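You operate a simulated robot arm through the tools that you are given. There is no shell and no other tool. Be economical: measure what you need, move in short steps, check, and stop when the job is done.

Carry out the task below with a simulated two-armed robot. There is one attempt and no reset: what you move stays moved.

TASK
On the sideboard top, fold the tea towel in half, so that its two long edges meet.

It is judged by the outcome, as a careful person would: the job done as asked, and still so three seconds after it is handed in. It fails if anything else is knocked over, pushed out of place, dropped, spilled or broken. Flat cloth is picked up by pressing the open fingertips on it (5 to 10 N) and closing them slowly along it; thin cloth reads only 2 to 8 mm in the jaws.

THE ROBOT
Two 6-joint arms with two-finger parallel grippers on one trunk, on a base that drives. Base frame: it is fixed to the floor where the robot stands at the start and does not move with it; the origin is under the middle of the robot, x ahead of it, y to its left, z up; the surface under the hand at the start is at about z = 800. Readings come in mm, degrees, newtons and seconds.
The left shoulder is at the start at [-77, 177, 832], the right one opposite. With the tool pointing down near the work surface each hand reaches from about 100 to 720 mm from the robot's upright axis, wherever it stands, measured 20 degrees to its own side. Places, roughly: sideboard top [500, -200, 800]. Payload 1.57 kg a hand.
The TCP of each hand is the grasp point between the finger pads, 30 mm short of the fingertips. In the tool frame z runs along the fingers and y along their closing line. Largest opening 80 mm; finger width 17, thickness 12; the body of the gripper, 40 by 82 mm, starts 80 mm behind the TCP.
Orientation is told as [roll, pitch, yaw] about the base's x, y, z axes, in that order, counted from this pose: with the fingers straight down and closing along the base's y, the tool's x points along the base's -x, its y along +y and its z along -z.

THE INTERFACE
- The arms move only by the tool servo_tool. It takes "left_series", "right_series" or both (then of equal length, played together; a hand with none holds still); each is a list of rows, each a list of 3 entries, a list of its own where there are three numbers: the shift along the tool's x, y, z in mm, then the turn, a rotation vector about the tool's x, y, z in degrees, then the closure, from 0 (fully open) to 1 (shut). In form: [[[dx, dy, dz], [ax, ay, az], fingers], ...]. A call has 1 to 20 rows; each row shifts and turns the commanded pose from where the row before left it, along the tool's axes as they then stand. Each row takes 0.2 s and may step no farther than 50 mm and 8.6 degrees from the row before; otherwise, or with a gripper value out of range, the whole call is refused. A pose out of reach is approached as far as the arm can. The call stops where the force on the tool passes 40 N (or 10 N more than at its start, if that is more) or the arm is blocked; 0.2 s more then pass. Each finger travels about 72 mm/s and halts on what it meets, pressing with about 36 N; the grip force reading is that of the motor and also rises with nothing between the fingers. The clock runs only during rows and for 0.2 s after the last one: add rows that do not move to give the fingers time. The reply holds the time, the measured pose of the TCP, the force on the tool along the base axes, the opening and the grip force, in the units named above and with some noise, with the torque about the TCP (base axes, N m) and any sound that the robot's microphone picked up.
- Cameras (640 x 400 px; columns grow to the right, rows downward): "scene" is now at [26.4, -5.6, 1540.1]; the picture's right is [-0.10, -0.99, 0.00], its down [-0.86, 0.09, -0.51] and it looks along [0.50, -0.05, -0.86] (base axes); focal length 262 px, centre (320, 200). "left" rides on the left gripper at [72, 7, -122] in its tool frame; the picture's right is [-0.09, 1.00, 0.00], its down [-0.84, -0.08, -0.54] and it looks along [-0.54, -0.05, 0.84] (tool axes); focal length 238 px, centre (320, 200). "right" rides on the right gripper at [72, -7, -122] in its tool frame; the picture's right is [0.09, 1.00, 0.00], its down [-0.84, 0.08, -0.54] and it looks along [-0.54, 0.05, 0.84] (tool axes); focal length 238 px, centre (320, 200). There is no depth. A picture from a camera that has moved, and an enlarged one, comes with that camera's place and axes in the base frame and with its lens.
- grab_frame(camera): a new picture of that camera. It takes no simulated time.
- move_column(by): slides the trunk up (or, below 0, down) by that many mm; the arms and the scene camera ride with it, the base frame stays. It gives what a move gives, with no picture.
- roll_base(legs): drives the robot by 1 to 6 legs, each [ahead, left, turn to the left] in mm, mm and degrees, along the robot's own axes; the way and the turn of a leg run together, so that a leg with both is an arc; at most 1500 mm and 180 degrees a leg. The arms and the cameras ride along, it lands a little off, and it stops where it bumps. It gives what a move gives.
- pan_tilt(pan, tilt): turns the head with the scene camera to pan (to the left, within 143 degrees either way) and tilt (down, from -29 to 69), counted from straight ahead of the robot. It gives what a move gives.
- zoom(camera, box): a new picture of the part [left, top, right, bottom] of that camera's present view, enlarged. It takes no simulated time.
- finish_job(): hands the job in; it is judged then, once.

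Work in short steps. Places have to be worked out from the pictures, the camera data and where the tool is seen: move nearer, look again, correct. Check each grasp and each placing, and mend what went wrong. You have 120 turns and 88 pictures in all, those below and enlarged ones among them. Open the grippers and draw the arms clear of the work before you hand the job in, unless the task says otherwise; then end with one line.

The tools are called after ">>>" as name(argument=value, ...) on one line, values as JSON. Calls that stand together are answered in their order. servo_tool: Moves the arms, as the interface text tells. Its arguments: {"type":"object","properties":{"left_series":{"type":"array","items":{"type":"array"}},"right_series":{"type":"array","items":{"type":"array"}}},"required":[]} The other tools are called the same way: move_column (by) slides the trunk up or down; roll_base (legs) drives the base; pan_tilt (pan, tilt) turns the head that bears the scene camera; grab_frame (camera) takes a picture; zoom (camera, box) takes an enlarged picture of a part of a camera's view; finish_job () hands the job in.

At the start:

```text
clock: 0.0
left_tool_pos: [552.9, 57.1, 951.8]
left_tool_rot: [0.1, 0.1, 0.0]
left_force: [-0.1, -0.1, 0.2]
left_wrist_torque: [0.0, 0.02, -0.05]
left_grip_width: 80.1
left_grasp_force: 0.1
right_tool_pos: [409.8, -293.0, 984.4]
right_tool_rot: [0.0, 0.0, 0.0]
right_force: [0.3, -0.1, 0.5]
right_wrist_torque: [-0.01, -0.03, 0.02]
right_grip_width: 80.0
right_grasp_force: 0.0
trunk travel left (down, up): [-275.0, 53.0]
robot x, y, heading: [0.7, 2.1, 0.2]
head pan, tilt: [-6.0, 59.7]
```

scene: 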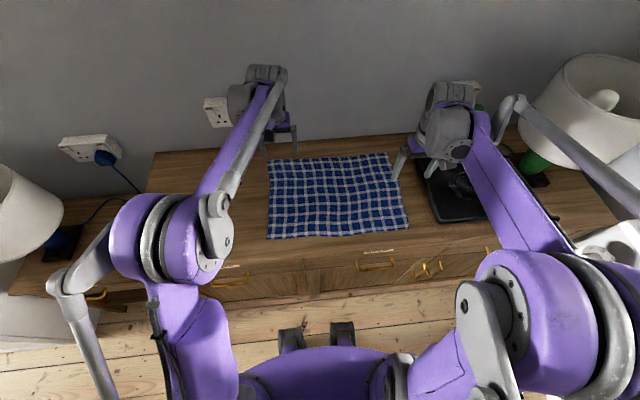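
right: 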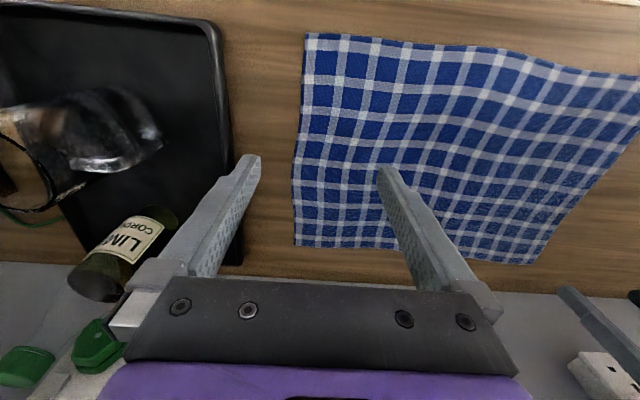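
left: 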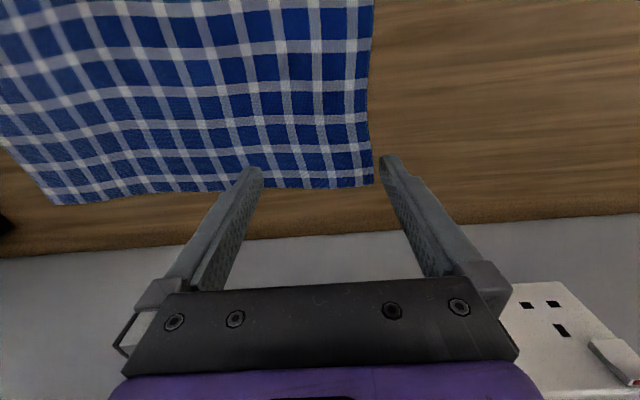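

The towel is about 305 (x) by 430 mm (y), with corners near (642,117), (633,-314), (336,124) and (329,-310). Its long edges run along y, and the wall is at about x=722. I'll grip the far edge near both corners and fold it toward the robot, so first I move both hands above the far corners.

>>> servo_tool(left_series=[[[-16, 8, 16.4], [0, 0, 0], 0.2], [[-16, 8, 16.4], [0, 0, 0], 0.4], [[-16, 8, 16.4], [0, 0, 0], 0.6], [[-16, 8, 16.4], [0, 0, 0], 0.6], [[-16, 8, 16.4], [0, 0, 0], 0.6], [[0, 0, 0], [0, 0, 0], 0.6], [[0, 0, 0], [0, 0, 0], 0.6]], right_series=[[[-43, 0, 23], [0, 0, 0], 0.2], [[-43, 0, 23], [0, 0, 0], 0.4], [[-43, 0, 23], [0, 0, 0], 0.6], [[-43, 0, 23], [0, 0, 0], 0.6], [[-43, 0, 22], [0, 0, 0], 0.6], [[0, 0, 0], [0, 0, 0], 0.6], [[0, 0, 0], [0, 0, 0], 0.6]])

>>> grab_frame(camera="left")

>>> grab_frame(camera="right")

```text
clock: 1.6
left_tool_pos: [632.8, 97.2, 868.0]
left_tool_rot: [0.0, 0.0, 0.0]
left_force: [0.6, 0.4, 0.1]
left_wrist_torque: [-0.03, 0.02, 0.0]
left_grip_width: 32.0
left_grasp_force: 0.1
right_tool_pos: [626.1, -292.4, 867.5]
right_tool_rot: [0.0, 0.0, 0.0]
right_force: [-0.5, 0.5, -0.6]
right_wrist_torque: [0.0, 0.01, -0.02]
right_grip_width: 32.0
right_grasp_force: 0.1
trunk travel left (down, up): [-275.0, 53.0]
robot x, y, heading: [-0.5, 2.0, 0.1]
head pan, tilt: [-6.0, 59.7]
```

```text
84 pictures are left
camera left: at [562.4, 102.9, 990.7], right [0.09, 1.0, 0.0], down [0.84, -0.08, 0.54], along [0.54, -0.05, -0.84], focal length 238 px, centre (320, 200)
```

left: 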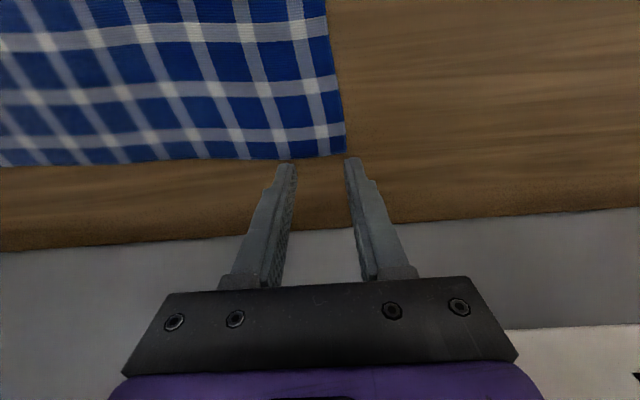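

```text
83 pictures are left
camera right: at [555.2, -300.2, 990.8], right [-0.09, 1.0, 0.0], down [0.84, 0.08, 0.54], along [0.54, 0.05, -0.84], focal length 238 px, centre (320, 200)
```

right: 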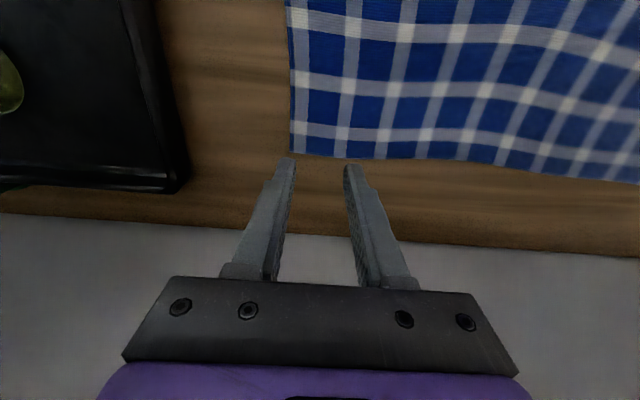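

The edges are at x≈641 on the left and x≈633 on the right, so the hands are well placed apart from a small inward shift. I'll descend close to the cloth.

>>> servo_tool(left_series=[[[1, -2, 15], [0, 0, 0], 0.6], [[0, -2, 15], [0, 0, 0], 0.6], [[0, 0, 4], [0, 0, 0], 0.6], [[0, 0, 0], [0, 0, 0], 0.6]], right_series=[[[1, 0, 15], [0, 0, 0], 0.6], [[1, 0, 15], [0, 0, 0], 0.6], [[0, 0, 4], [0, 0, 0], 0.6], [[0, 0, 0], [0, 0, 0], 0.6]])

```text
clock: 2.6
left_tool_pos: [631.1, 93.2, 835.4]
left_tool_rot: [-0.1, 0.0, 0.1]
left_force: [-0.5, -0.1, 0.0]
left_wrist_torque: [-0.01, -0.03, 0.0]
left_grip_width: 31.9
left_grasp_force: 0.0
right_tool_pos: [623.6, -292.6, 835.3]
right_tool_rot: [0.1, 0.0, 0.0]
right_force: [0.0, -0.7, 0.3]
right_wrist_torque: [0.0, 0.02, 0.01]
right_grip_width: 31.8
right_grasp_force: 0.2
trunk travel left (down, up): [-275.0, 53.0]
robot x, y, heading: [-1.1, 3.2, -0.3]
head pan, tilt: [-6.0, 59.7]
```

No contact yet, with the fingertips at z≈805. I'll go down in small steps.

>>> servo_tool(left_series=[[[0, 0, 2], [0, 0, 0], 0.6], [[0, 0, 1], [0, 0, 0], 0.6], [[0, 0, 0], [0, 0, 0], 0.6]], right_series=[[[0, 0, 2], [0, 0, 0], 0.6], [[0, 0, 1], [0, 0, 0], 0.6], [[0, 0, 0], [0, 0, 0], 0.6]])

```text
clock: 3.4
left_tool_pos: [631.4, 94.1, 833.1]
left_tool_rot: [0.0, 0.0, 0.0]
left_force: [0.1, 0.4, 0.0]
left_wrist_torque: [0.01, -0.02, 0.0]
left_grip_width: 32.2
left_grasp_force: 0.0
right_tool_pos: [623.3, -294.7, 832.8]
right_tool_rot: [0.0, 0.0, -0.1]
right_force: [0.6, -0.4, 0.7]
right_wrist_torque: [0.01, -0.02, -0.02]
right_grip_width: 31.9
right_grasp_force: 0.1
trunk travel left (down, up): [-275.0, 53.0]
robot x, y, heading: [0.1, -1.1, -0.1]
head pan, tilt: [-6.0, 59.7]
```

Still no contact, so I continue down.

>>> servo_tool(left_series=[[[0, 0, 1], [0, 0, 0], 0.6], [[0, 0, 1], [0, 0, 0], 0.6], [[0, 0, 0], [0, 0, 0], 0.6]], right_series=[[[0, 0, 1], [0, 0, 0], 0.6], [[0, 0, 1], [0, 0, 0], 0.6], [[0, 0, 0], [0, 0, 0], 0.6]])

```text
clock: 4.2
left_tool_pos: [631.7, 93.9, 832.1]
left_tool_rot: [0.0, -0.1, 0.1]
left_force: [1.0, -0.5, 3.6]
left_wrist_torque: [-0.03, -0.01, 0.05]
left_grip_width: 31.9
left_grasp_force: 0.1
right_tool_pos: [623.2, -293.1, 830.4]
right_tool_rot: [0.0, -0.1, 0.0]
right_force: [2.8, -0.2, 10.8]
right_wrist_torque: [0.07, -0.05, -0.02]
right_grip_width: 32.1
right_grasp_force: 0.1
trunk travel left (down, up): [-275.0, 53.0]
robot x, y, heading: [2.6, -1.1, 0.0]
head pan, tilt: [-6.0, 59.7]
```

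In contact: left 3.6 N, right 10.8 N. I trim both toward about 7 N, then close slowly.

>>> servo_tool(left_series=[[[0, 0, 0.7], [0, 0, 0], 0.6], [[0, 0, 0], [0, 0, 0], 0.6], [[0, 0, 0], [0, 0, 0], 0.65], [[0, 0, 0], [0, 0, 0], 0.7], [[0, 0, 0], [0, 0, 0], 0.75], [[0, 0, 0], [0, 0, 0], 0.8], [[0, 0, 0], [0, 0, 0], 0.85], [[0, 0, 0], [0, 0, 0], 0.9], [[0, 0, 0], [0, 0, 0], 0.95], [[0, 0, 0], [0, 0, 0], 1], [[0, 0, 0], [0, 0, 0], 1], [[0, 0, 0], [0, 0, 0], 1]], right_series=[[[0, 0, -0.4], [0, 0, 0], 0.6], [[0, 0, 0], [0, 0, 0], 0.6], [[0, 0, 0], [0, 0, 0], 0.65], [[0, 0, 0], [0, 0, 0], 0.7], [[0, 0, 0], [0, 0, 0], 0.75], [[0, 0, 0], [0, 0, 0], 0.8], [[0, 0, 0], [0, 0, 0], 0.85], [[0, 0, 0], [0, 0, 0], 0.9], [[0, 0, 0], [0, 0, 0], 0.95], [[0, 0, 0], [0, 0, 0], 1], [[0, 0, 0], [0, 0, 0], 1], [[0, 0, 0], [0, 0, 0], 1]])

>>> grab_frame(camera="left")

>>> grab_frame(camera="right")

```text
clock: 6.8
left_tool_pos: [630.4, 93.3, 831.6]
left_tool_rot: [0.0, -0.2, 0.0]
left_force: [0.8, 0.2, 20.2]
left_wrist_torque: [0.03, 0.03, 0.0]
left_grip_width: 0.0
left_grasp_force: 20.8
right_tool_pos: [621.9, -292.6, 831.5]
right_tool_rot: [0.0, -0.1, 0.0]
right_force: [-1.1, 0.3, 1.4]
right_wrist_torque: [0.04, -0.05, -0.02]
right_grip_width: 0.2
right_grasp_force: 21.4
trunk travel left (down, up): [-275.0, 53.0]
robot x, y, heading: [-1.4, -1.2, 0.1]
head pan, tilt: [-6.0, 59.7]
```

```text
82 pictures are left
camera left: at [559.1, 98.5, 953.2], right [0.09, 1.0, 0.0], down [0.84, -0.08, 0.54], along [0.54, -0.05, -0.84], focal length 238 px, centre (320, 200)
```

left: 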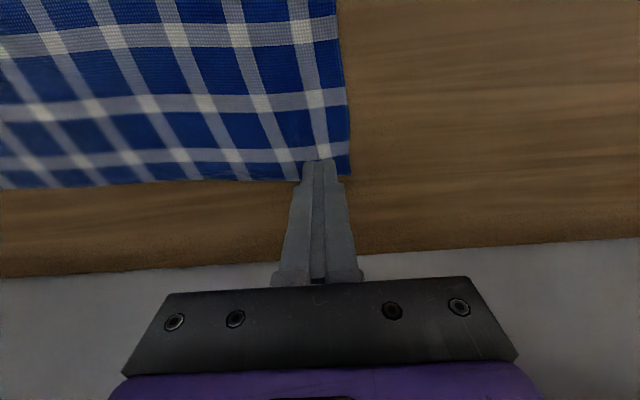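

```text
81 pictures are left
camera right: at [550.8, -300.1, 954.0], right [-0.09, 1.0, 0.0], down [0.84, 0.08, 0.54], along [0.54, 0.05, -0.84], focal length 238 px, centre (320, 200)
```

right: 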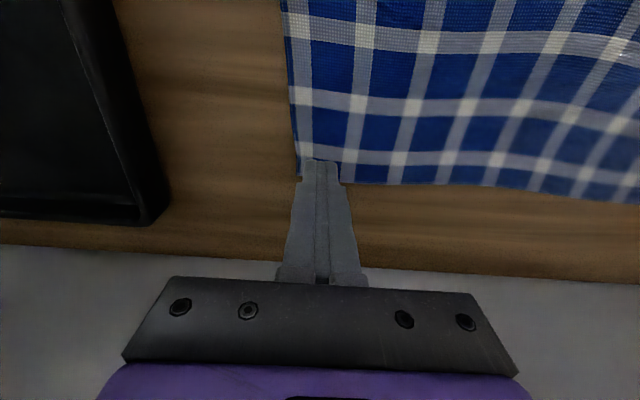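

Both jaws are shut on nothing (widths 0.0 and 0.2 mm), and neither press was in the 5–10 N band: left 20 N, right 1.4 N. I lift slightly, reopen, move 5 mm further in and press again with a force check.

>>> servo_tool(left_series=[[[0, 0, -6], [0, 0, 0], 1], [[2, 0, 0], [0, 0, 0], 0.5], [[3, 0, 0], [0, 0, 0], 0.5], [[0, 0, 0], [0, 0, 0], 0.5], [[0, 0, 4], [0, 0, 0], 0.5], [[0, 0, 0.8], [0, 0, 0], 0.5], [[0, 0, 0], [0, 0, 0], 0.5]], right_series=[[[0, 0, -6], [0, 0, 0], 1], [[2, 0, 0], [0, 0, 0], 0.5], [[3, 0, 0], [0, 0, 0], 0.5], [[0, 0, 0], [0, 0, 0], 0.5], [[0, 0, 4], [0, 0, 0], 0.5], [[0, 0, 2], [0, 0, 0], 0.5], [[0, 0, 0], [0, 0, 0], 0.5]])

```text
clock: 8.4
left_tool_pos: [627.7, 92.5, 832.3]
left_tool_rot: [0.0, 0.0, 0.1]
left_force: [0.4, 0.6, -0.3]
left_wrist_torque: [0.01, 0.01, 0.05]
left_grip_width: 39.8
left_grasp_force: 0.0
right_tool_pos: [618.3, -293.4, 831.3]
right_tool_rot: [0.0, -0.1, 0.0]
right_force: [2.4, -1.6, 10.3]
right_wrist_torque: [0.1, -0.05, -0.05]
right_grip_width: 40.0
right_grasp_force: 0.0
trunk travel left (down, up): [-275.0, 53.0]
robot x, y, heading: [-1.5, -0.4, 0.0]
head pan, tilt: [-6.0, 59.7]
```

Right presses at 10 N; left isn't touching yet, so I lower it slightly.

>>> servo_tool(left_series=[[[0, 0, 0.7], [0, 0, 0], 0.5], [[0, 0, 0], [0, 0, 0], 0.5]], right_series=[[[0, 0, 0], [0, 0, 0], 0.5], [[0, 0, 0], [0, 0, 0], 0.5]])

```text
clock: 9.0
left_tool_pos: [626.6, 93.7, 832.9]
left_tool_rot: [0.0, -0.1, 0.1]
left_force: [2.0, -0.2, 3.7]
left_wrist_torque: [0.0, -0.06, -0.01]
left_grip_width: 40.2
left_grasp_force: 0.1
right_tool_pos: [617.6, -293.5, 831.2]
right_tool_rot: [0.0, -0.1, -0.1]
right_force: [3.6, -1.0, 13.3]
right_wrist_torque: [0.11, -0.07, -0.04]
right_grip_width: 39.7
right_grasp_force: 0.1
trunk travel left (down, up): [-275.0, 53.0]
robot x, y, heading: [-5.4, -1.4, 0.1]
head pan, tilt: [-6.0, 59.7]
```

Left is at 3.7 N and right at 13 N. I trim both, start closing slowly and check the forces mid-way.

>>> servo_tool(left_series=[[[0, 0, 0.4], [0, 0, 0], 0.5], [[0, 0, 0], [0, 0, 0], 0.52], [[0, 0, 0], [0, 0, 0], 0.54], [[0, 0, 0], [0, 0, 0], 0.56], [[0, 0, 0], [0, 0, 0], 0.58], [[0, 0, 0], [0, 0, 0], 0.6]], right_series=[[[0, 0, -0.5], [0, 0, 0], 0.5], [[0, 0, 0], [0, 0, 0], 0.52], [[0, 0, 0], [0, 0, 0], 0.54], [[0, 0, 0], [0, 0, 0], 0.56], [[0, 0, 0], [0, 0, 0], 0.58], [[0, 0, 0], [0, 0, 0], 0.6]])

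>>> grab_frame(camera="left")

>>> grab_frame(camera="right")

```text
clock: 10.4
left_tool_pos: [626.3, 92.7, 831.4]
left_tool_rot: [0.0, 0.0, 0.0]
left_force: [-0.2, -1.8, 13.4]
left_wrist_torque: [-0.09, 0.03, 0.01]
left_grip_width: 31.8
left_grasp_force: 0.0
right_tool_pos: [618.0, -292.6, 833.5]
right_tool_rot: [0.0, -0.1, 0.0]
right_force: [-0.7, 0.1, 2.4]
right_wrist_torque: [0.05, 0.02, -0.02]
right_grip_width: 32.1
right_grasp_force: 0.3
trunk travel left (down, up): [-275.0, 53.0]
robot x, y, heading: [-0.5, 3.4, 0.1]
head pan, tilt: [-6.0, 59.7]
```

```text
80 pictures are left
camera left: at [554.6, 98.5, 953.2], right [0.09, 1.0, 0.0], down [0.84, -0.08, 0.54], along [0.54, -0.05, -0.84], focal length 238 px, centre (320, 200)
```

left: 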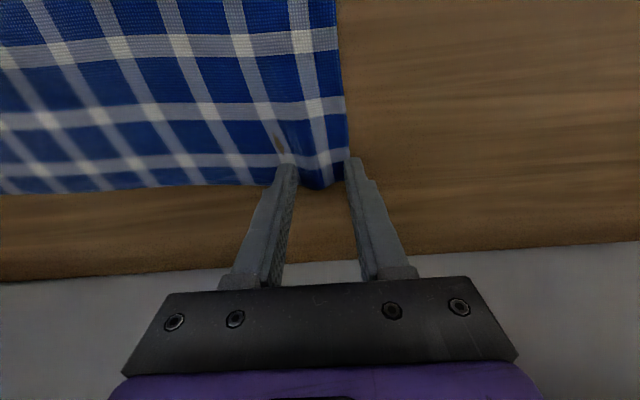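

```text
79 pictures are left
camera right: at [546.3, -300.1, 953.9], right [-0.09, 1.0, 0.0], down [0.84, 0.08, 0.54], along [0.54, 0.05, -0.84], focal length 238 px, centre (320, 200)
```

right: 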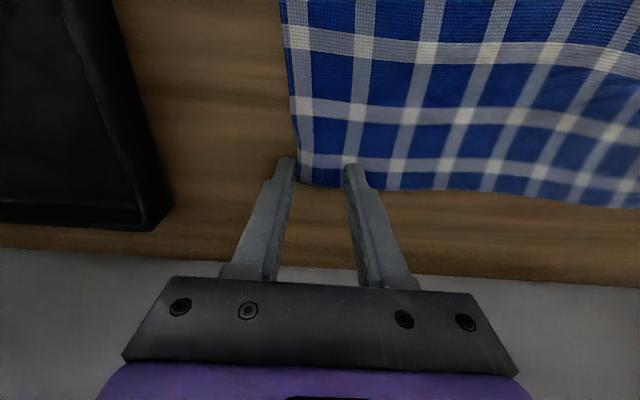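

The left cloth is buckling between the fingers. On the right the outer finger sits at the side edge (y≈-309), so I close the left first while the right lifts, reopens and shifts inward.

>>> servo_tool(left_series=[[[0, 0, 0], [0, 0, 0], 0.63], [[0, 0, 0], [0, 0, 0], 0.66], [[0, 0, 0], [0, 0, 0], 0.69], [[0, 0, 0], [0, 0, 0], 0.72], [[0, 0, 0], [0, 0, 0], 0.75], [[0, 0, 0], [0, 0, 0], 0.78], [[0, 0, 0], [0, 0, 0], 0.81], [[0, 0, 0], [0, 0, 0], 0.84], [[0, 0, 0], [0, 0, 0], 0.87], [[0, 0, 0], [0, 0, 0], 0.9], [[0, 0, 0], [0, 0, 0], 0.94], [[0, 0, 0], [0, 0, 0], 1], [[0, 0, 0], [0, 0, 0], 1], [[0, 0, 0], [0, 0, 0], 1]], right_series=[[[0, 0, -6], [0, 0, 0], 0.6], [[0, 6, 0], [0, 0, 0], 0.5], [[0, 8, 0], [0, 0, 0], 0.5], [[0, 0, 0], [0, 0, 0], 0.5], [[0, 0, 0], [0, 0, 0], 0.5], [[0, 0, 0], [0, 0, 0], 0.5], [[0, 0, 0], [0, 0, 0], 0.5], [[0, 0, 0], [0, 0, 0], 0.5], [[0, 0, 0], [0, 0, 0], 0.5], [[0, 0, 0], [0, 0, 0], 0.5], [[0, 0, 4], [0, 0, 0], 0.5], [[0, 0, 2.3], [0, 0, 0], 0.5], [[0, 0, 0], [0, 0, 0], 0.5], [[0, 0, 0], [0, 0, 0], 0.5]])

>>> grab_frame(camera="left")

```text
clock: 13.4
left_tool_pos: [625.8, 93.2, 832.4]
left_tool_rot: [0.0, -0.1, 0.0]
left_force: [0.1, -5.2, 15.8]
left_wrist_torque: [-0.12, 0.05, 0.0]
left_grip_width: 2.6
left_grasp_force: 23.5
right_tool_pos: [617.2, -279.3, 831.2]
right_tool_rot: [0.0, 0.0, 0.0]
right_force: [-0.1, 0.5, 0.2]
right_wrist_torque: [-0.01, -0.04, -0.01]
right_grip_width: 40.0
right_grasp_force: 0.1
trunk travel left (down, up): [-275.0, 53.0]
robot x, y, heading: [-2.8, -2.2, -0.0]
head pan, tilt: [-6.0, 59.7]
```

```text
78 pictures are left
camera left: at [554.6, 98.0, 953.2], right [0.09, 1.0, 0.0], down [0.84, -0.08, 0.54], along [0.54, -0.05, -0.84], focal length 238 px, centre (320, 200)
```

left: 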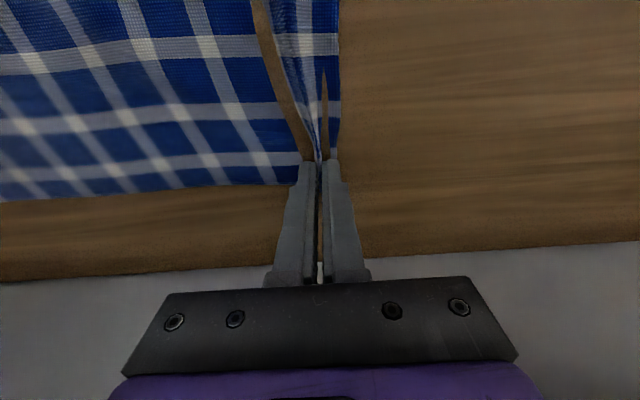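

Left has cloth (2.6 mm in the jaws). The right now needs pressing onto the cloth.

>>> servo_tool(right_series=[[[0, 0, 0.9], [0, 0, 0], 0.5], [[0, 0, 0], [0, 0, 0], 0.5]])

```text
clock: 14.0
left_tool_pos: [626.1, 92.9, 831.4]
left_tool_rot: [0.0, -0.1, -0.1]
left_force: [0.7, -3.6, 12.5]
left_wrist_torque: [-0.12, 0.04, 0.07]
left_grip_width: 2.4
left_grasp_force: 24.2
right_tool_pos: [616.4, -279.9, 831.5]
right_tool_rot: [-0.1, 0.0, 0.0]
right_force: [1.0, 0.0, 7.4]
right_wrist_torque: [0.18, -0.09, -0.02]
right_grip_width: 39.7
right_grasp_force: 0.0
trunk travel left (down, up): [-275.0, 53.0]
robot x, y, heading: [-0.4, -3.0, 0.1]
head pan, tilt: [-6.0, 59.7]
```

Right presses at 7.4 N. I add a touch and close slowly.

>>> servo_tool(right_series=[[[0, 0, 0.3], [0, 0, 0], 0.5], [[0, 0, 0], [0, 0, 0], 0.53], [[0, 0, 0], [0, 0, 0], 0.56], [[0, 0, 0], [0, 0, 0], 0.59], [[0, 0, 0], [0, 0, 0], 0.62], [[0, 0, 0], [0, 0, 0], 0.65], [[0, 0, 0], [0, 0, 0], 0.68], [[0, 0, 0], [0, 0, 0], 0.71], [[0, 0, 0], [0, 0, 0], 0.74], [[0, 0, 0], [0, 0, 0], 0.77], [[0, 0, 0], [0, 0, 0], 0.8], [[0, 0, 0], [0, 0, 0], 0.83], [[0, 0, 0], [0, 0, 0], 0.86], [[0, 0, 0], [0, 0, 0], 0.89], [[0, 0, 0], [0, 0, 0], 0.92], [[0, 0, 0], [0, 0, 0], 0.96], [[0, 0, 0], [0, 0, 0], 1], [[0, 0, 0], [0, 0, 0], 1]])

>>> grab_frame(camera="right")

```text
clock: 17.8
left_tool_pos: [626.6, 94.0, 830.2]
left_tool_rot: [0.0, -0.1, -0.1]
left_force: [1.5, -7.8, 9.7]
left_wrist_torque: [-0.27, -0.02, 0.08]
left_grip_width: 2.6
left_grasp_force: 23.9
right_tool_pos: [617.5, -278.0, 831.4]
right_tool_rot: [0.0, -0.1, 0.0]
right_force: [-0.5, 11.0, 13.6]
right_wrist_torque: [0.48, -0.06, 0.06]
right_grip_width: 2.7
right_grasp_force: 24.1
trunk travel left (down, up): [-275.0, 53.0]
robot x, y, heading: [0.9, 3.1, 0.3]
head pan, tilt: [-6.0, 59.7]
```

```text
77 pictures are left
camera right: at [545.9, -284.8, 953.4], right [-0.09, 1.0, 0.0], down [0.84, 0.08, 0.54], along [0.54, 0.05, -0.84], focal length 238 px, centre (320, 200)
```

right: 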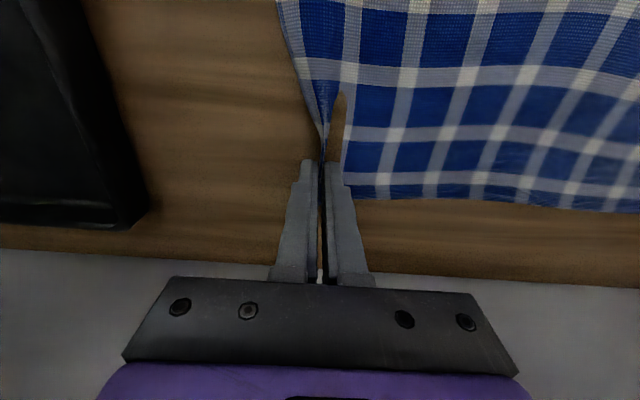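

Both hands hold cloth (2.6 and 2.7 mm), with the edge slightly over-taut. I relax that a little, lift 50 mm while moving back 15 mm, and look.

>>> servo_tool(left_series=[[[0, -2, -5], [0, 0, 0], 1], [[3, 0, -15], [0, 0, 0], 1], [[6, 0, -15], [0, 0, 0], 1], [[6, 0, -15], [0, 0, 0], 1]], right_series=[[[0, 2, -5], [0, 0, 0], 1], [[3, 0, -15], [0, 0, 0], 1], [[6, 0, -15], [0, 0, 0], 1], [[6, 0, -15], [0, 0, 0], 1]])

>>> grab_frame(camera="scene")

>>> grab_frame(camera="left")

>>> grab_frame(camera="right")

```text
clock: 18.8
left_tool_pos: [612.0, 91.4, 881.8]
left_tool_rot: [0.1, 0.0, 0.0]
left_force: [1.3, -5.6, -0.6]
left_wrist_torque: [-0.14, -0.03, 0.08]
left_grip_width: 2.6
left_grasp_force: 24.3
right_tool_pos: [603.3, -276.9, 880.1]
right_tool_rot: [0.0, 0.1, 0.1]
right_force: [-0.6, 5.1, -0.8]
right_wrist_torque: [0.15, 0.01, 0.03]
right_grip_width: 2.8
right_grasp_force: 23.9
trunk travel left (down, up): [-275.0, 53.0]
robot x, y, heading: [-0.9, -1.9, -0.0]
head pan, tilt: [-6.0, 59.7]
```

```text
76 pictures are left
camera scene: at [25.5, -5.4, 1540.1], right [-0.1, -0.99, 0.0], down [-0.86, 0.09, -0.51], along [0.5, -0.05, -0.86], focal length 262 px, centre (320, 200)
```

scene: 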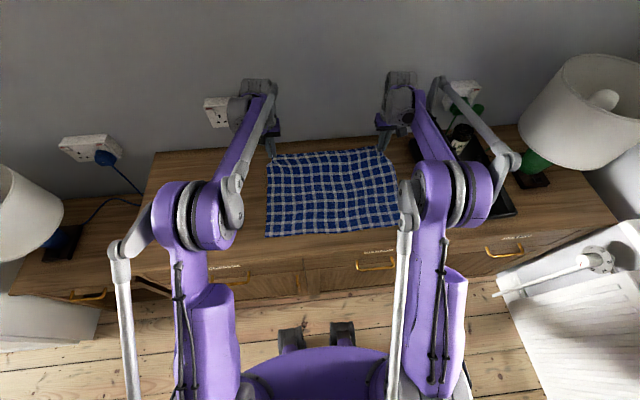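

```text
75 pictures are left
camera left: at [539.8, 96.7, 1002.8], right [0.09, 1.0, 0.0], down [0.84, -0.08, 0.54], along [0.54, -0.05, -0.84], focal length 238 px, centre (320, 200)
```

left: 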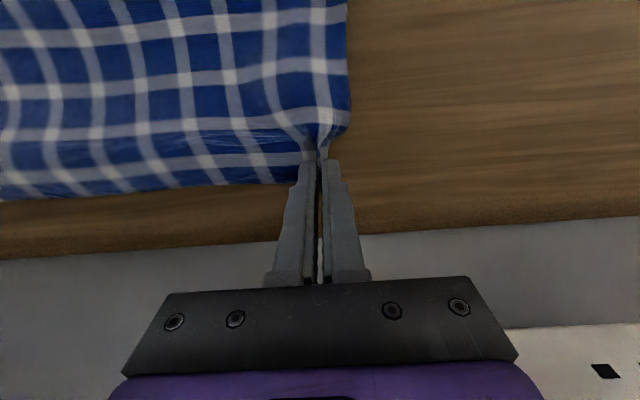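

```text
74 pictures are left
camera right: at [531.7, -284.5, 1002.1], right [-0.09, 1.0, 0.0], down [0.84, 0.08, 0.54], along [0.54, 0.05, -0.84], focal length 238 px, centre (320, 200)
```

right: 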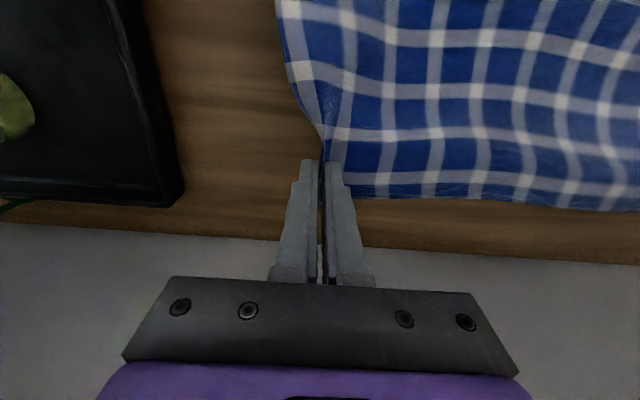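

Both hold and the lift looks clean; the near edge still lies at x≈340. Next I raise the edge along an arc, tilting the fingers forward so the pinched edge turns over with the fold.

>>> servo_tool(left_series=[[[9.4, 0, -9.6], [0, -7, 0], 1], [[8.2, 0, -10.7], [0, -7, 0], 1], [[6.8, 0, -11.6], [0, -7, 0], 1], [[5.3, 0, -12.3], [0, -7, 0], 1], [[3.8, 0, -12.9], [0, -7, 0], 1], [[0, 0, 0], [0, 0, 0], 1]], right_series=[[[9.4, 0, -9.6], [0, -7, 0], 1], [[8.2, 0, -10.7], [0, -7, 0], 1], [[6.8, 0, -11.6], [0, -7, 0], 1], [[5.3, 0, -12.3], [0, -7, 0], 1], [[3.8, 0, -12.9], [0, -7, 0], 1], [[0, 0, 0], [0, 0, 0], 1]])

>>> grab_frame(camera="scene")

```text
clock: 20.2
left_tool_pos: [565.4, 90.5, 927.1]
left_tool_rot: [0.0, -35.2, 0.0]
left_force: [0.4, -5.6, 0.2]
left_wrist_torque: [-0.14, -0.02, -0.03]
left_grip_width: 2.4
left_grasp_force: 23.7
right_tool_pos: [556.3, -276.3, 927.3]
right_tool_rot: [0.1, -35.0, -0.1]
right_force: [0.8, 4.7, 0.1]
right_wrist_torque: [0.12, 0.02, 0.1]
right_grip_width: 2.5
right_grasp_force: 24.2
trunk travel left (down, up): [-275.0, 53.0]
robot x, y, heading: [2.9, 0.2, 0.0]
head pan, tilt: [-6.0, 59.7]
```

```text
73 pictures are left
camera scene: at [27.6, -5.7, 1540.1], right [-0.1, -0.99, 0.0], down [-0.86, 0.09, -0.5], along [0.5, -0.05, -0.86], focal length 262 px, centre (320, 200)
```

scene: 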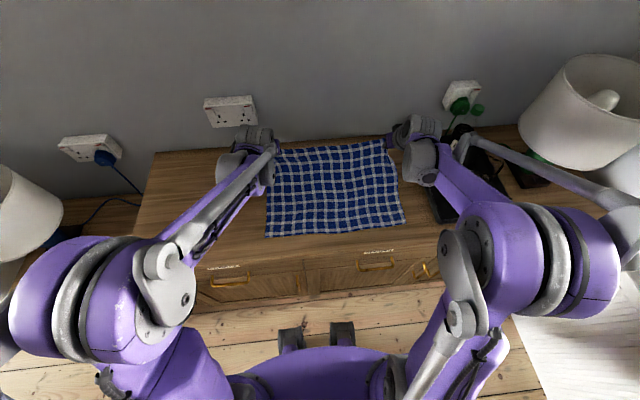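

The towel edge is rising cleanly and the near edge is unmoved. Now I back the base 185 mm to carry the edge over the fold line with arm room to spare.

>>> roll_base(legs=[[-185, 0, 0]])

>>> grab_frame(camera="scene")

>>> grab_frame(camera="left")

```text
clock: 21.7
left_tool_pos: [380.4, 90.6, 928.1]
left_tool_rot: [-0.1, -34.9, 0.1]
left_force: [1.1, -5.2, 0.6]
left_wrist_torque: [-0.16, -0.01, -0.03]
left_grip_width: 2.5
left_grasp_force: 24.0
right_tool_pos: [372.4, -275.2, 927.3]
right_tool_rot: [0.0, -35.0, 0.1]
right_force: [-0.3, 4.3, -0.4]
right_wrist_torque: [0.09, 0.03, 0.11]
right_grip_width: 2.4
right_grasp_force: 23.5
trunk travel left (down, up): [-275.0, 53.0]
robot x, y, heading: [-185.0, -0.5, 0.1]
head pan, tilt: [-6.0, 59.7]
```

```text
72 pictures are left
camera scene: at [-158.4, -5.7, 1540.2], right [-0.1, -0.99, 0.0], down [-0.86, 0.09, -0.51], along [0.5, -0.05, -0.86], focal length 262 px, centre (320, 200)
```

scene: 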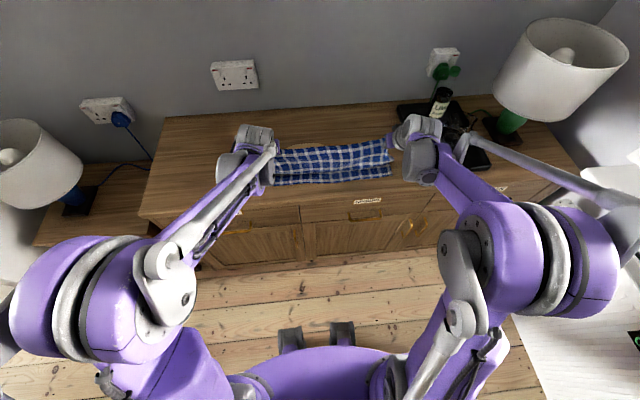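

```text
71 pictures are left
camera left: at [251.2, 97.0, 987.1], right [0.07, 1.0, 0.05], down [0.37, -0.08, 0.92], along [0.92, -0.05, -0.38], focal length 238 px, centre (320, 200)
```

left: 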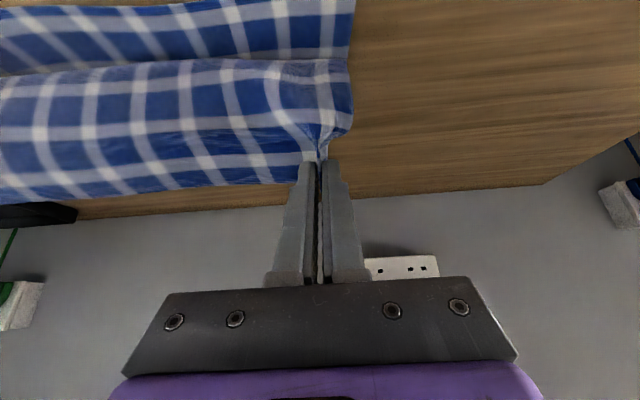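

The edge is over, and the lower near edge hasn't moved (near-right corner ≈(335,-304)). I lower the edge toward the near edge while tilting further, stopping about 20 mm short to look.

>>> servo_tool(left_series=[[[10.1, 0, 5.15], [0, -3.5, 0], 1], [[10.4, 0, 4.5], [0, -3.5, 0], 1], [[10.6, 0, 3.9], [0, -3.5, 0], 1], [[10.8, 0, 3.2], [0, -3.5, 0], 1], [[11, 1, 2.6], [0, -3.5, 0], 1], [[11.2, 1, 1.9], [0, -3.5, 0], 1], [[11.25, 1, 1.2], [0, -3.5, 0], 1], [[11.3, 0, 0.5], [0, -3.5, 0], 1], [[0, 0, 0], [0, 0, 0], 1]], right_series=[[[10.1, 0, 5.15], [0, -3.5, 0], 1], [[10.4, 0, 4.5], [0, -3.5, 0], 1], [[10.6, 0, 3.9], [0, -3.5, 0], 1], [[10.8, 0, 3.2], [0, -3.5, 0], 1], [[11, 0, 2.6], [0, -3.5, 0], 1], [[11.2, 0, 1.9], [0, -3.5, 0], 1], [[11.25, 0, 1.2], [0, -3.5, 0], 1], [[11.3, 0, 0.5], [0, -3.5, 0], 1], [[0, 0, 0], [0, 0, 0], 1]])

>>> grab_frame(camera="scene")

>>> grab_frame(camera="left")

>>> grab_frame(camera="right")

```text
clock: 23.7
left_tool_pos: [337.2, 94.5, 847.1]
left_tool_rot: [0.1, -63.1, 0.2]
left_force: [0.3, -6.0, -0.1]
left_wrist_torque: [-0.2, -0.02, -0.12]
left_grip_width: 2.4
left_grasp_force: 23.9
right_tool_pos: [329.1, -276.1, 848.9]
right_tool_rot: [0.0, -63.0, 0.0]
right_force: [0.7, 7.2, 1.1]
right_wrist_torque: [0.07, 0.02, 0.2]
right_grip_width: 2.3
right_grasp_force: 24.2
trunk travel left (down, up): [-275.0, 53.0]
robot x, y, heading: [-183.5, -0.1, -0.0]
head pan, tilt: [-6.0, 59.7]
```

```text
70 pictures are left
camera scene: at [-158.4, -5.5, 1540.1], right [-0.1, -0.99, 0.0], down [-0.86, 0.09, -0.51], along [0.5, -0.05, -0.86], focal length 262 px, centre (320, 200)
```

scene: 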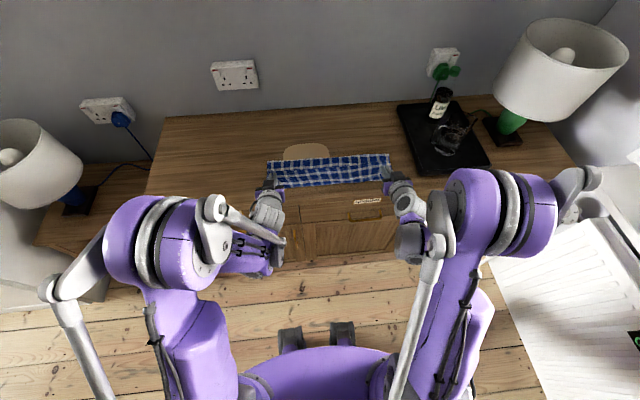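

```text
69 pictures are left
camera left: at [196.4, 99.9, 839.6], right [0.04, 1.0, 0.08], down [-0.1, -0.08, 0.99], along [0.99, -0.05, 0.1], focal length 238 px, centre (320, 200)
```

left: 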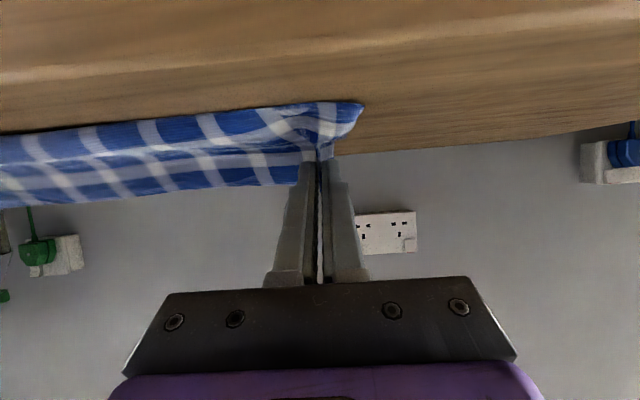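

```text
68 pictures are left
camera right: at [189.2, -282.9, 839.3], right [-0.04, 1.0, -0.08], down [-0.1, 0.08, 0.99], along [0.99, 0.05, 0.1], focal length 238 px, centre (320, 200)
```

right: 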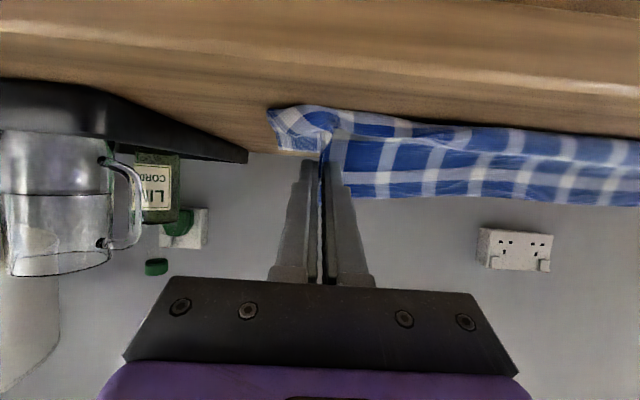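

The edge is close to the near side. Before placing it I zoom in to compare the edges and to identify a pale disc visible behind the towel.

>>> zoom(camera="scene", box=[240, 120, 420, 232])

```text
3.56 times, centred on (330, 176) of scene
camera zoom: at [-158.4, -5.5, 1540.1], right [-0.1, -0.99, 0.0], down [-0.86, 0.09, -0.51], along [0.5, -0.05, -0.86], focal length 933 px, centre (284, 285)
```

zoom: 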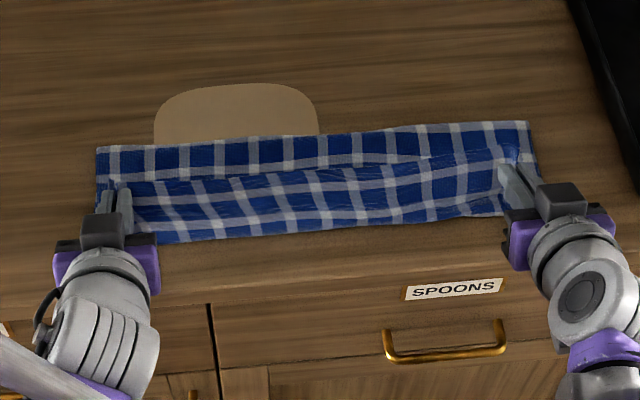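

The disc is just a flat mat lying under the towel. The rear fold sits at x≈447 rather than about 487, so the upper layer has slack bunched up. I lift back up and over to redraw it taut, then look.

>>> servo_tool(left_series=[[[-15.6, 0, 2.7], [0, 0, 0], 1], [[-15.6, 0, 2.7], [0, 0, 0], 1], [[-15.6, 0, 2.7], [0, 0, 0], 1], [[-15.6, 0, 2.7], [0, 0, 0], 1], [[-15.6, 0, 2.7], [0, 0, 0], 1], [[-15.6, 0, 2.7], [0, 0, 0], 1], [[-15.6, 0, 2.7], [0, 0, 0], 1], [[-15.6, 0, 2.7], [0, 0, 0], 1], [[0, 0, 0], [0, 0, 0], 1], [[0, 0, 0], [0, 0, 0], 1]], right_series=[[[-15.6, 0, 2.7], [0, 0, 0], 1], [[-15.6, 0, 2.7], [0, 0, 0], 1], [[-15.6, 0, 2.7], [0, 0, 0], 1], [[-15.6, 0, 2.7], [0, 0, 0], 1], [[-15.6, 0, 2.7], [0, 0, 0], 1], [[-15.6, 0, 2.7], [0, 0, 0], 1], [[-15.6, 0, 2.7], [0, 0, 0], 1], [[-15.6, 0, 2.7], [0, 0, 0], 1], [[0, 0, 0], [0, 0, 0], 1], [[0, 0, 0], [0, 0, 0], 1]])

>>> zoom(camera="scene", box=[230, 90, 430, 215])

>>> grab_frame(camera="left")

```text
clock: 25.9
left_tool_pos: [414.0, 93.7, 949.7]
left_tool_rot: [0.0, -63.0, 0.1]
left_force: [-0.4, -6.9, 0.7]
left_wrist_torque: [-0.15, 0.0, -0.18]
left_grip_width: 2.5
left_grasp_force: 24.1
right_tool_pos: [405.3, -275.5, 949.8]
right_tool_rot: [0.0, -63.0, 0.1]
right_force: [-0.8, 6.8, -1.2]
right_wrist_torque: [0.06, 0.01, 0.19]
right_grip_width: 2.6
right_grasp_force: 23.7
trunk travel left (down, up): [-275.0, 53.0]
robot x, y, heading: [-183.4, -3.3, 0.0]
head pan, tilt: [-6.0, 59.7]
```

```text
3.20 times, centred on (330, 152) of scene
camera zoom: at [-158.1, -5.7, 1540.1], right [-0.1, -0.99, 0.0], down [-0.86, 0.09, -0.51], along [0.5, -0.05, -0.86], focal length 840 px, centre (288, 352)
```

zoom: 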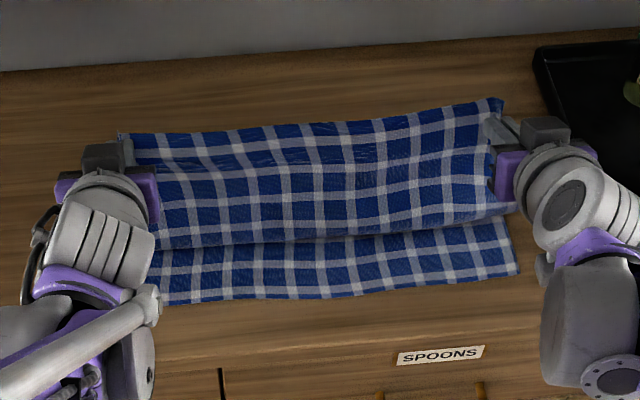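

```text
65 pictures are left
camera left: at [273.0, 99.8, 940.4], right [0.04, 1.0, 0.08], down [-0.1, -0.08, 0.99], along [0.99, -0.05, 0.1], focal length 238 px, centre (320, 200)
```

left: 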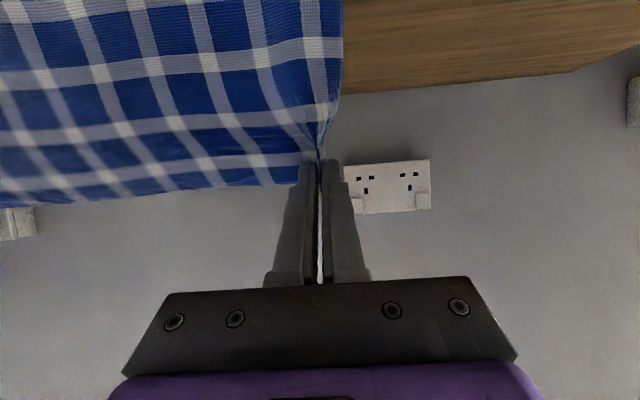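

The crease moved forward because I carried the hands past the fold line while the sheet was hanging. I move back until the hands are above x≈495 to unroll it. After that I'll descend along a 45° line so the sheet is laid progressively.

>>> servo_tool(left_series=[[[-4.3, 0, 8.5], [0, 0, 0], 1], [[-4.3, 0, 8.5], [0, 0, 0], 1], [[-4.3, 0, 8.5], [0, 0, 0], 1], [[-4.3, 0, 8.5], [0, 0, 0], 1], [[-4.3, 0, 8.5], [0, 0, 0], 1], [[-4.3, 0, 8.5], [0, 0, 0], 1], [[0, 0, 0], [0, 0, 0], 1], [[0, 0, 0], [0, 0, 0], 1]], right_series=[[[-4.3, 0, 8.5], [0, 0, 0], 1], [[-4.3, 0, 8.5], [0, 0, 0], 1], [[-4.3, 0, 8.5], [0, 0, 0], 1], [[-4.3, 0, 8.5], [0, 0, 0], 1], [[-4.3, 0, 8.5], [0, 0, 0], 1], [[-4.3, 0, 8.5], [0, 0, 0], 1], [[0, 0, 0], [0, 0, 0], 1], [[0, 0, 0], [0, 0, 0], 1]])

>>> zoom(camera="scene", box=[230, 90, 430, 215])

```text
clock: 27.7
left_tool_pos: [471.3, 94.3, 949.5]
left_tool_rot: [0.0, -63.1, 0.1]
left_force: [0.3, -7.5, 0.9]
left_wrist_torque: [-0.17, 0.01, -0.15]
left_grip_width: 2.6
left_grasp_force: 24.2
right_tool_pos: [462.6, -275.5, 948.6]
right_tool_rot: [0.0, -63.0, 0.1]
right_force: [-0.1, 6.3, 0.0]
right_wrist_torque: [0.05, 0.02, 0.21]
right_grip_width: 2.3
right_grasp_force: 24.0
trunk travel left (down, up): [-275.0, 53.0]
robot x, y, heading: [-185.0, -1.4, -0.1]
head pan, tilt: [-6.0, 59.7]
```

```text
3.20 times, centred on (330, 152) of scene
camera zoom: at [-157.9, -5.7, 1540.1], right [-0.1, -0.99, 0.0], down [-0.86, 0.09, -0.51], along [0.5, -0.05, -0.86], focal length 840 px, centre (288, 352)
```

zoom: 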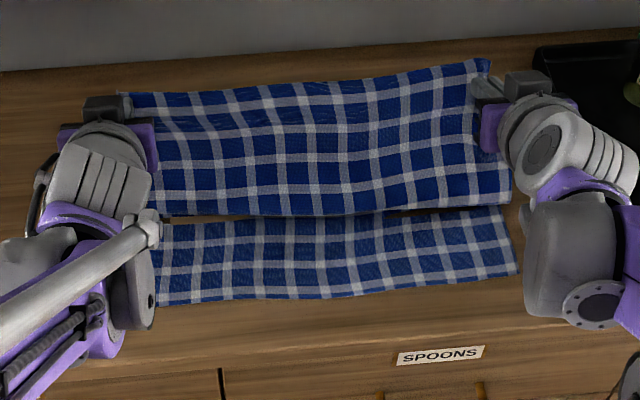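

There's a strange gap between the hanging part and the lower layer. I zoom in on it.

>>> zoom(camera="scene", box=[270, 140, 350, 190])

>>> zoom(camera="scene", box=[330, 135, 410, 185])

```text
8.00 times, centred on (310, 165) of scene
camera zoom: at [-157.9, -5.7, 1540.1], right [-0.1, -0.99, 0.0], down [-0.86, 0.09, -0.51], along [0.5, -0.05, -0.86], focal length 2100 px, centre (400, 480)
```

zoom: 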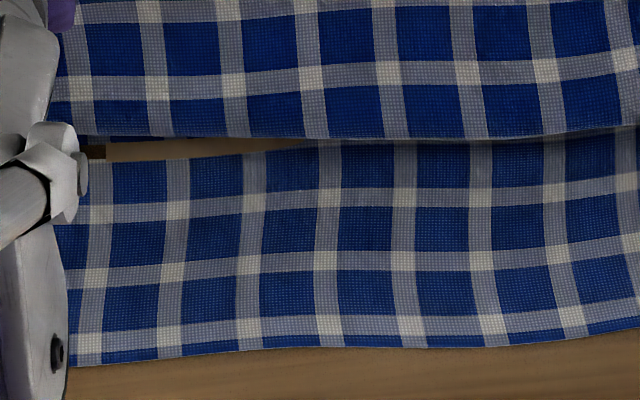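

```text
8.00 times, centred on (370, 160) of scene
camera zoom: at [-157.9, -5.7, 1540.1], right [-0.1, -0.99, 0.0], down [-0.86, 0.09, -0.51], along [0.5, -0.05, -0.86], focal length 2100 px, centre (-80, 520)
```

zoom: 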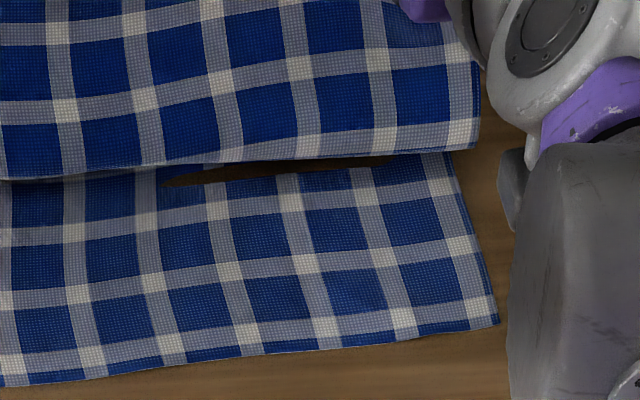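

The layer is still creased at x≈455 with slack above it. I move the hands back over the far side and lower them, so the lower layer lies flat to about x=515, and check.

>>> servo_tool(left_series=[[[2, 0, 9.3], [0, 0, 0], 1], [[2, 0, 9.3], [0, 0, 0], 1], [[2, 0, 9.3], [0, 0, 0], 1], [[2, 0, 9.3], [0, 0, 0], 1], [[2, 0, 9.3], [0, 0, 0], 1], [[2, 0, 9.3], [0, 0, 0], 1], [[2, 0, 9.3], [0, 0, 0], 1], [[0, 0, 0], [0, 0, 0], 1], [[0, 0, 0], [0, 0, 0], 1]], right_series=[[[2, 0, 9.3], [0, 0, 0], 1], [[2, 0, 9.3], [0, 0, 0], 1], [[2, 0, 9.3], [0, 0, 0], 1], [[2, 0, 9.3], [0, 0, 0], 1], [[2, 0, 9.3], [0, 0, 0], 1], [[2, 0, 9.3], [0, 0, 0], 1], [[2, 0, 9.3], [0, 0, 0], 1], [[0, 0, 0], [0, 0, 0], 1], [[0, 0, 0], [0, 0, 0], 1]])

>>> zoom(camera="scene", box=[230, 90, 430, 215])

```text
clock: 29.7
left_tool_pos: [522.7, 94.1, 907.4]
left_tool_rot: [0.0, -63.0, 0.1]
left_force: [0.0, -7.4, 0.6]
left_wrist_torque: [-0.15, -0.02, -0.17]
left_grip_width: 2.4
left_grasp_force: 23.8
right_tool_pos: [514.1, -276.3, 907.0]
right_tool_rot: [0.0, -63.0, 0.0]
right_force: [-0.1, 6.4, -0.5]
right_wrist_torque: [0.09, 0.03, 0.25]
right_grip_width: 2.6
right_grasp_force: 23.8
trunk travel left (down, up): [-275.0, 53.0]
robot x, y, heading: [-183.1, -0.6, 0.2]
head pan, tilt: [-6.0, 59.7]
```

```text
3.20 times, centred on (330, 152) of scene
camera zoom: at [-157.9, -5.7, 1540.1], right [-0.1, -0.99, 0.0], down [-0.86, 0.09, -0.5], along [0.5, -0.05, -0.86], focal length 840 px, centre (288, 352)
```

zoom: 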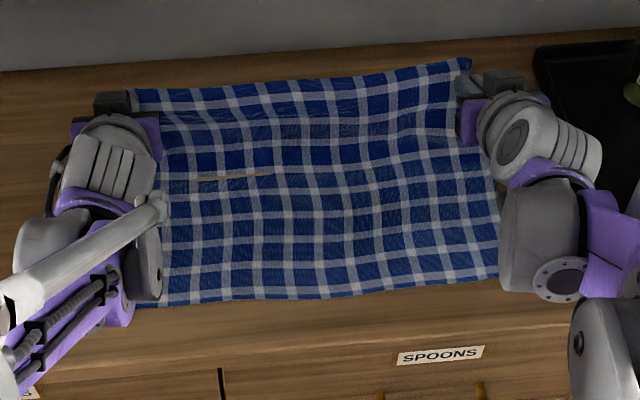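

The lower layer lies flat again; the small tan slit is just the mat showing through. Now I rise over the fold line and descend along the 45° line with a slight lag, then check at mid-height.

>>> servo_tool(left_series=[[[-1.9, 0, -12.2], [0, 0, 0], 1], [[-1.9, 0, -12.2], [0, 0, 0], 1], [[-1.9, 0, -12.2], [0, 0, 0], 1], [[-1.9, 0, -12.2], [0, 0, 0], 1], [[-1.9, 0, -12.2], [0, 0, 0], 1], [[7.7, 0, -10.7], [0, 0, 0], 1], [[12.4, 0, -3.8], [0, 0, 0], 1], [[12.4, 0, -3.8], [0, 0, 0], 1], [[12.4, 0, -3.8], [0, 0, 0], 1], [[13.4, 0, -4.4], [0, 0, 0], 1], [[13.4, 0, -4.4], [0, 0, 0], 1], [[13.4, 0, -4.4], [0, 0, 0], 1], [[0, 0, 0], [0, 0, 0], 1]], right_series=[[[-1.9, 0, -12.2], [0, 0, 0], 1], [[-1.9, 0, -12.2], [0, 0, 0], 1], [[-1.9, 0, -12.2], [0, 0, 0], 1], [[-1.9, 0, -12.2], [0, 0, 0], 1], [[-1.9, 0, -12.2], [0, 0, 0], 1], [[7.7, 0, -10.7], [0, 0, 0], 1], [[12.4, 0, -3.8], [0, 0, 0], 1], [[12.4, 0, -3.8], [0, 0, 0], 1], [[12.4, 0, -3.8], [0, 0, 0], 1], [[13.4, 0, -4.4], [0, 0, 0], 1], [[13.4, 0, -4.4], [0, 0, 0], 1], [[13.4, 0, -4.4], [0, 0, 0], 1], [[0, 0, 0], [0, 0, 0], 1]])

>>> zoom(camera="scene", box=[230, 90, 430, 215])

```text
clock: 32.5
left_tool_pos: [403.2, 94.1, 883.4]
left_tool_rot: [0.0, -62.9, -0.1]
left_force: [-0.3, -6.9, 1.2]
left_wrist_torque: [-0.2, -0.03, -0.16]
left_grip_width: 2.4
left_grasp_force: 24.1
right_tool_pos: [394.0, -276.8, 882.5]
right_tool_rot: [0.0, -63.0, 0.0]
right_force: [0.0, 6.5, -0.8]
right_wrist_torque: [0.03, 0.02, 0.23]
right_grip_width: 2.6
right_grasp_force: 23.6
trunk travel left (down, up): [-275.0, 53.0]
robot x, y, heading: [-185.2, -2.3, 0.3]
head pan, tilt: [-6.0, 59.7]
```

```text
3.20 times, centred on (330, 152) of scene
camera zoom: at [-158.0, -5.6, 1540.1], right [-0.1, -0.99, 0.0], down [-0.86, 0.09, -0.51], along [0.5, -0.05, -0.86], focal length 840 px, centre (288, 352)
```

zoom: 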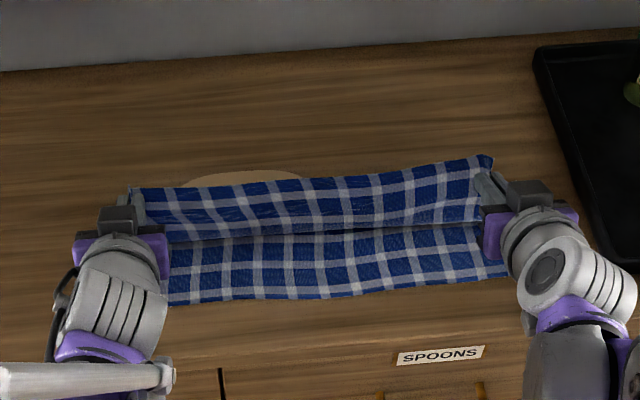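

The lobe is at x≈421 under the hands, as planned. I continue down the 45° line to a height of about 22 mm.

>>> servo_tool(left_series=[[[9.9, 0, -3.4], [0, 0, 0], 1], [[9.9, 0, -3.4], [0, 0, 0], 1], [[9.9, 0, -3.4], [0, 0, 0], 1], [[9.9, 0, -3.4], [0, 0, 0], 1], [[8.6, 0, -3.8], [0, 0, 0], 1], [[8.6, 0, -3.8], [0, 0, 0], 1], [[8.6, 0, -3.8], [0, 0, 0], 1], [[0, 0, 0], [0, 0, 0], 1]], right_series=[[[9.9, 0, -3.4], [0, 0, 0], 1], [[9.9, 0, -3.4], [0, 0, 0], 1], [[9.9, 0, -3.4], [0, 0, 0], 1], [[9.9, 0, -3.4], [0, 0, 0], 1], [[8.6, 0, -3.8], [0, 0, 0], 1], [[8.6, 0, -3.8], [0, 0, 0], 1], [[8.6, 0, -3.8], [0, 0, 0], 1], [[0, 0, 0], [0, 0, 0], 1]])

>>> zoom(camera="scene", box=[240, 110, 420, 222])

```text
clock: 34.3
left_tool_pos: [350.4, 94.3, 836.3]
left_tool_rot: [-0.1, -63.0, 0.0]
left_force: [-1.0, -7.7, 0.1]
left_wrist_torque: [-0.18, -0.02, -0.16]
left_grip_width: 2.6
left_grasp_force: 24.1
right_tool_pos: [341.9, -276.2, 837.1]
right_tool_rot: [0.0, -62.9, 0.1]
right_force: [0.1, 7.7, 1.3]
right_wrist_torque: [0.08, 0.01, 0.24]
right_grip_width: 2.7
right_grasp_force: 24.8
trunk travel left (down, up): [-275.0, 53.0]
robot x, y, heading: [-183.6, -1.0, 0.3]
head pan, tilt: [-6.0, 59.7]
```

```text
3.56 times, centred on (330, 166) of scene
camera zoom: at [-158.2, -5.6, 1540.1], right [-0.1, -0.99, 0.0], down [-0.86, 0.09, -0.51], along [0.5, -0.05, -0.86], focal length 933 px, centre (284, 321)
```

zoom: 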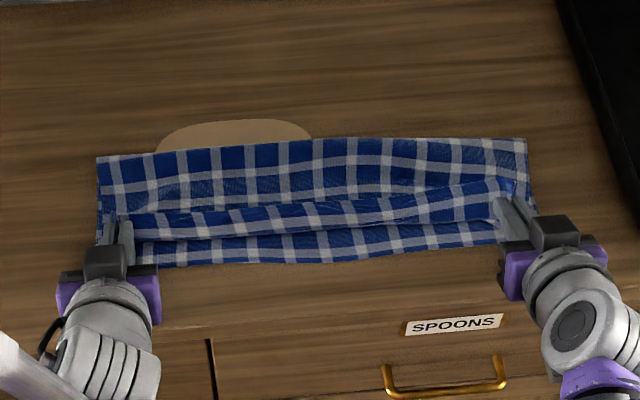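

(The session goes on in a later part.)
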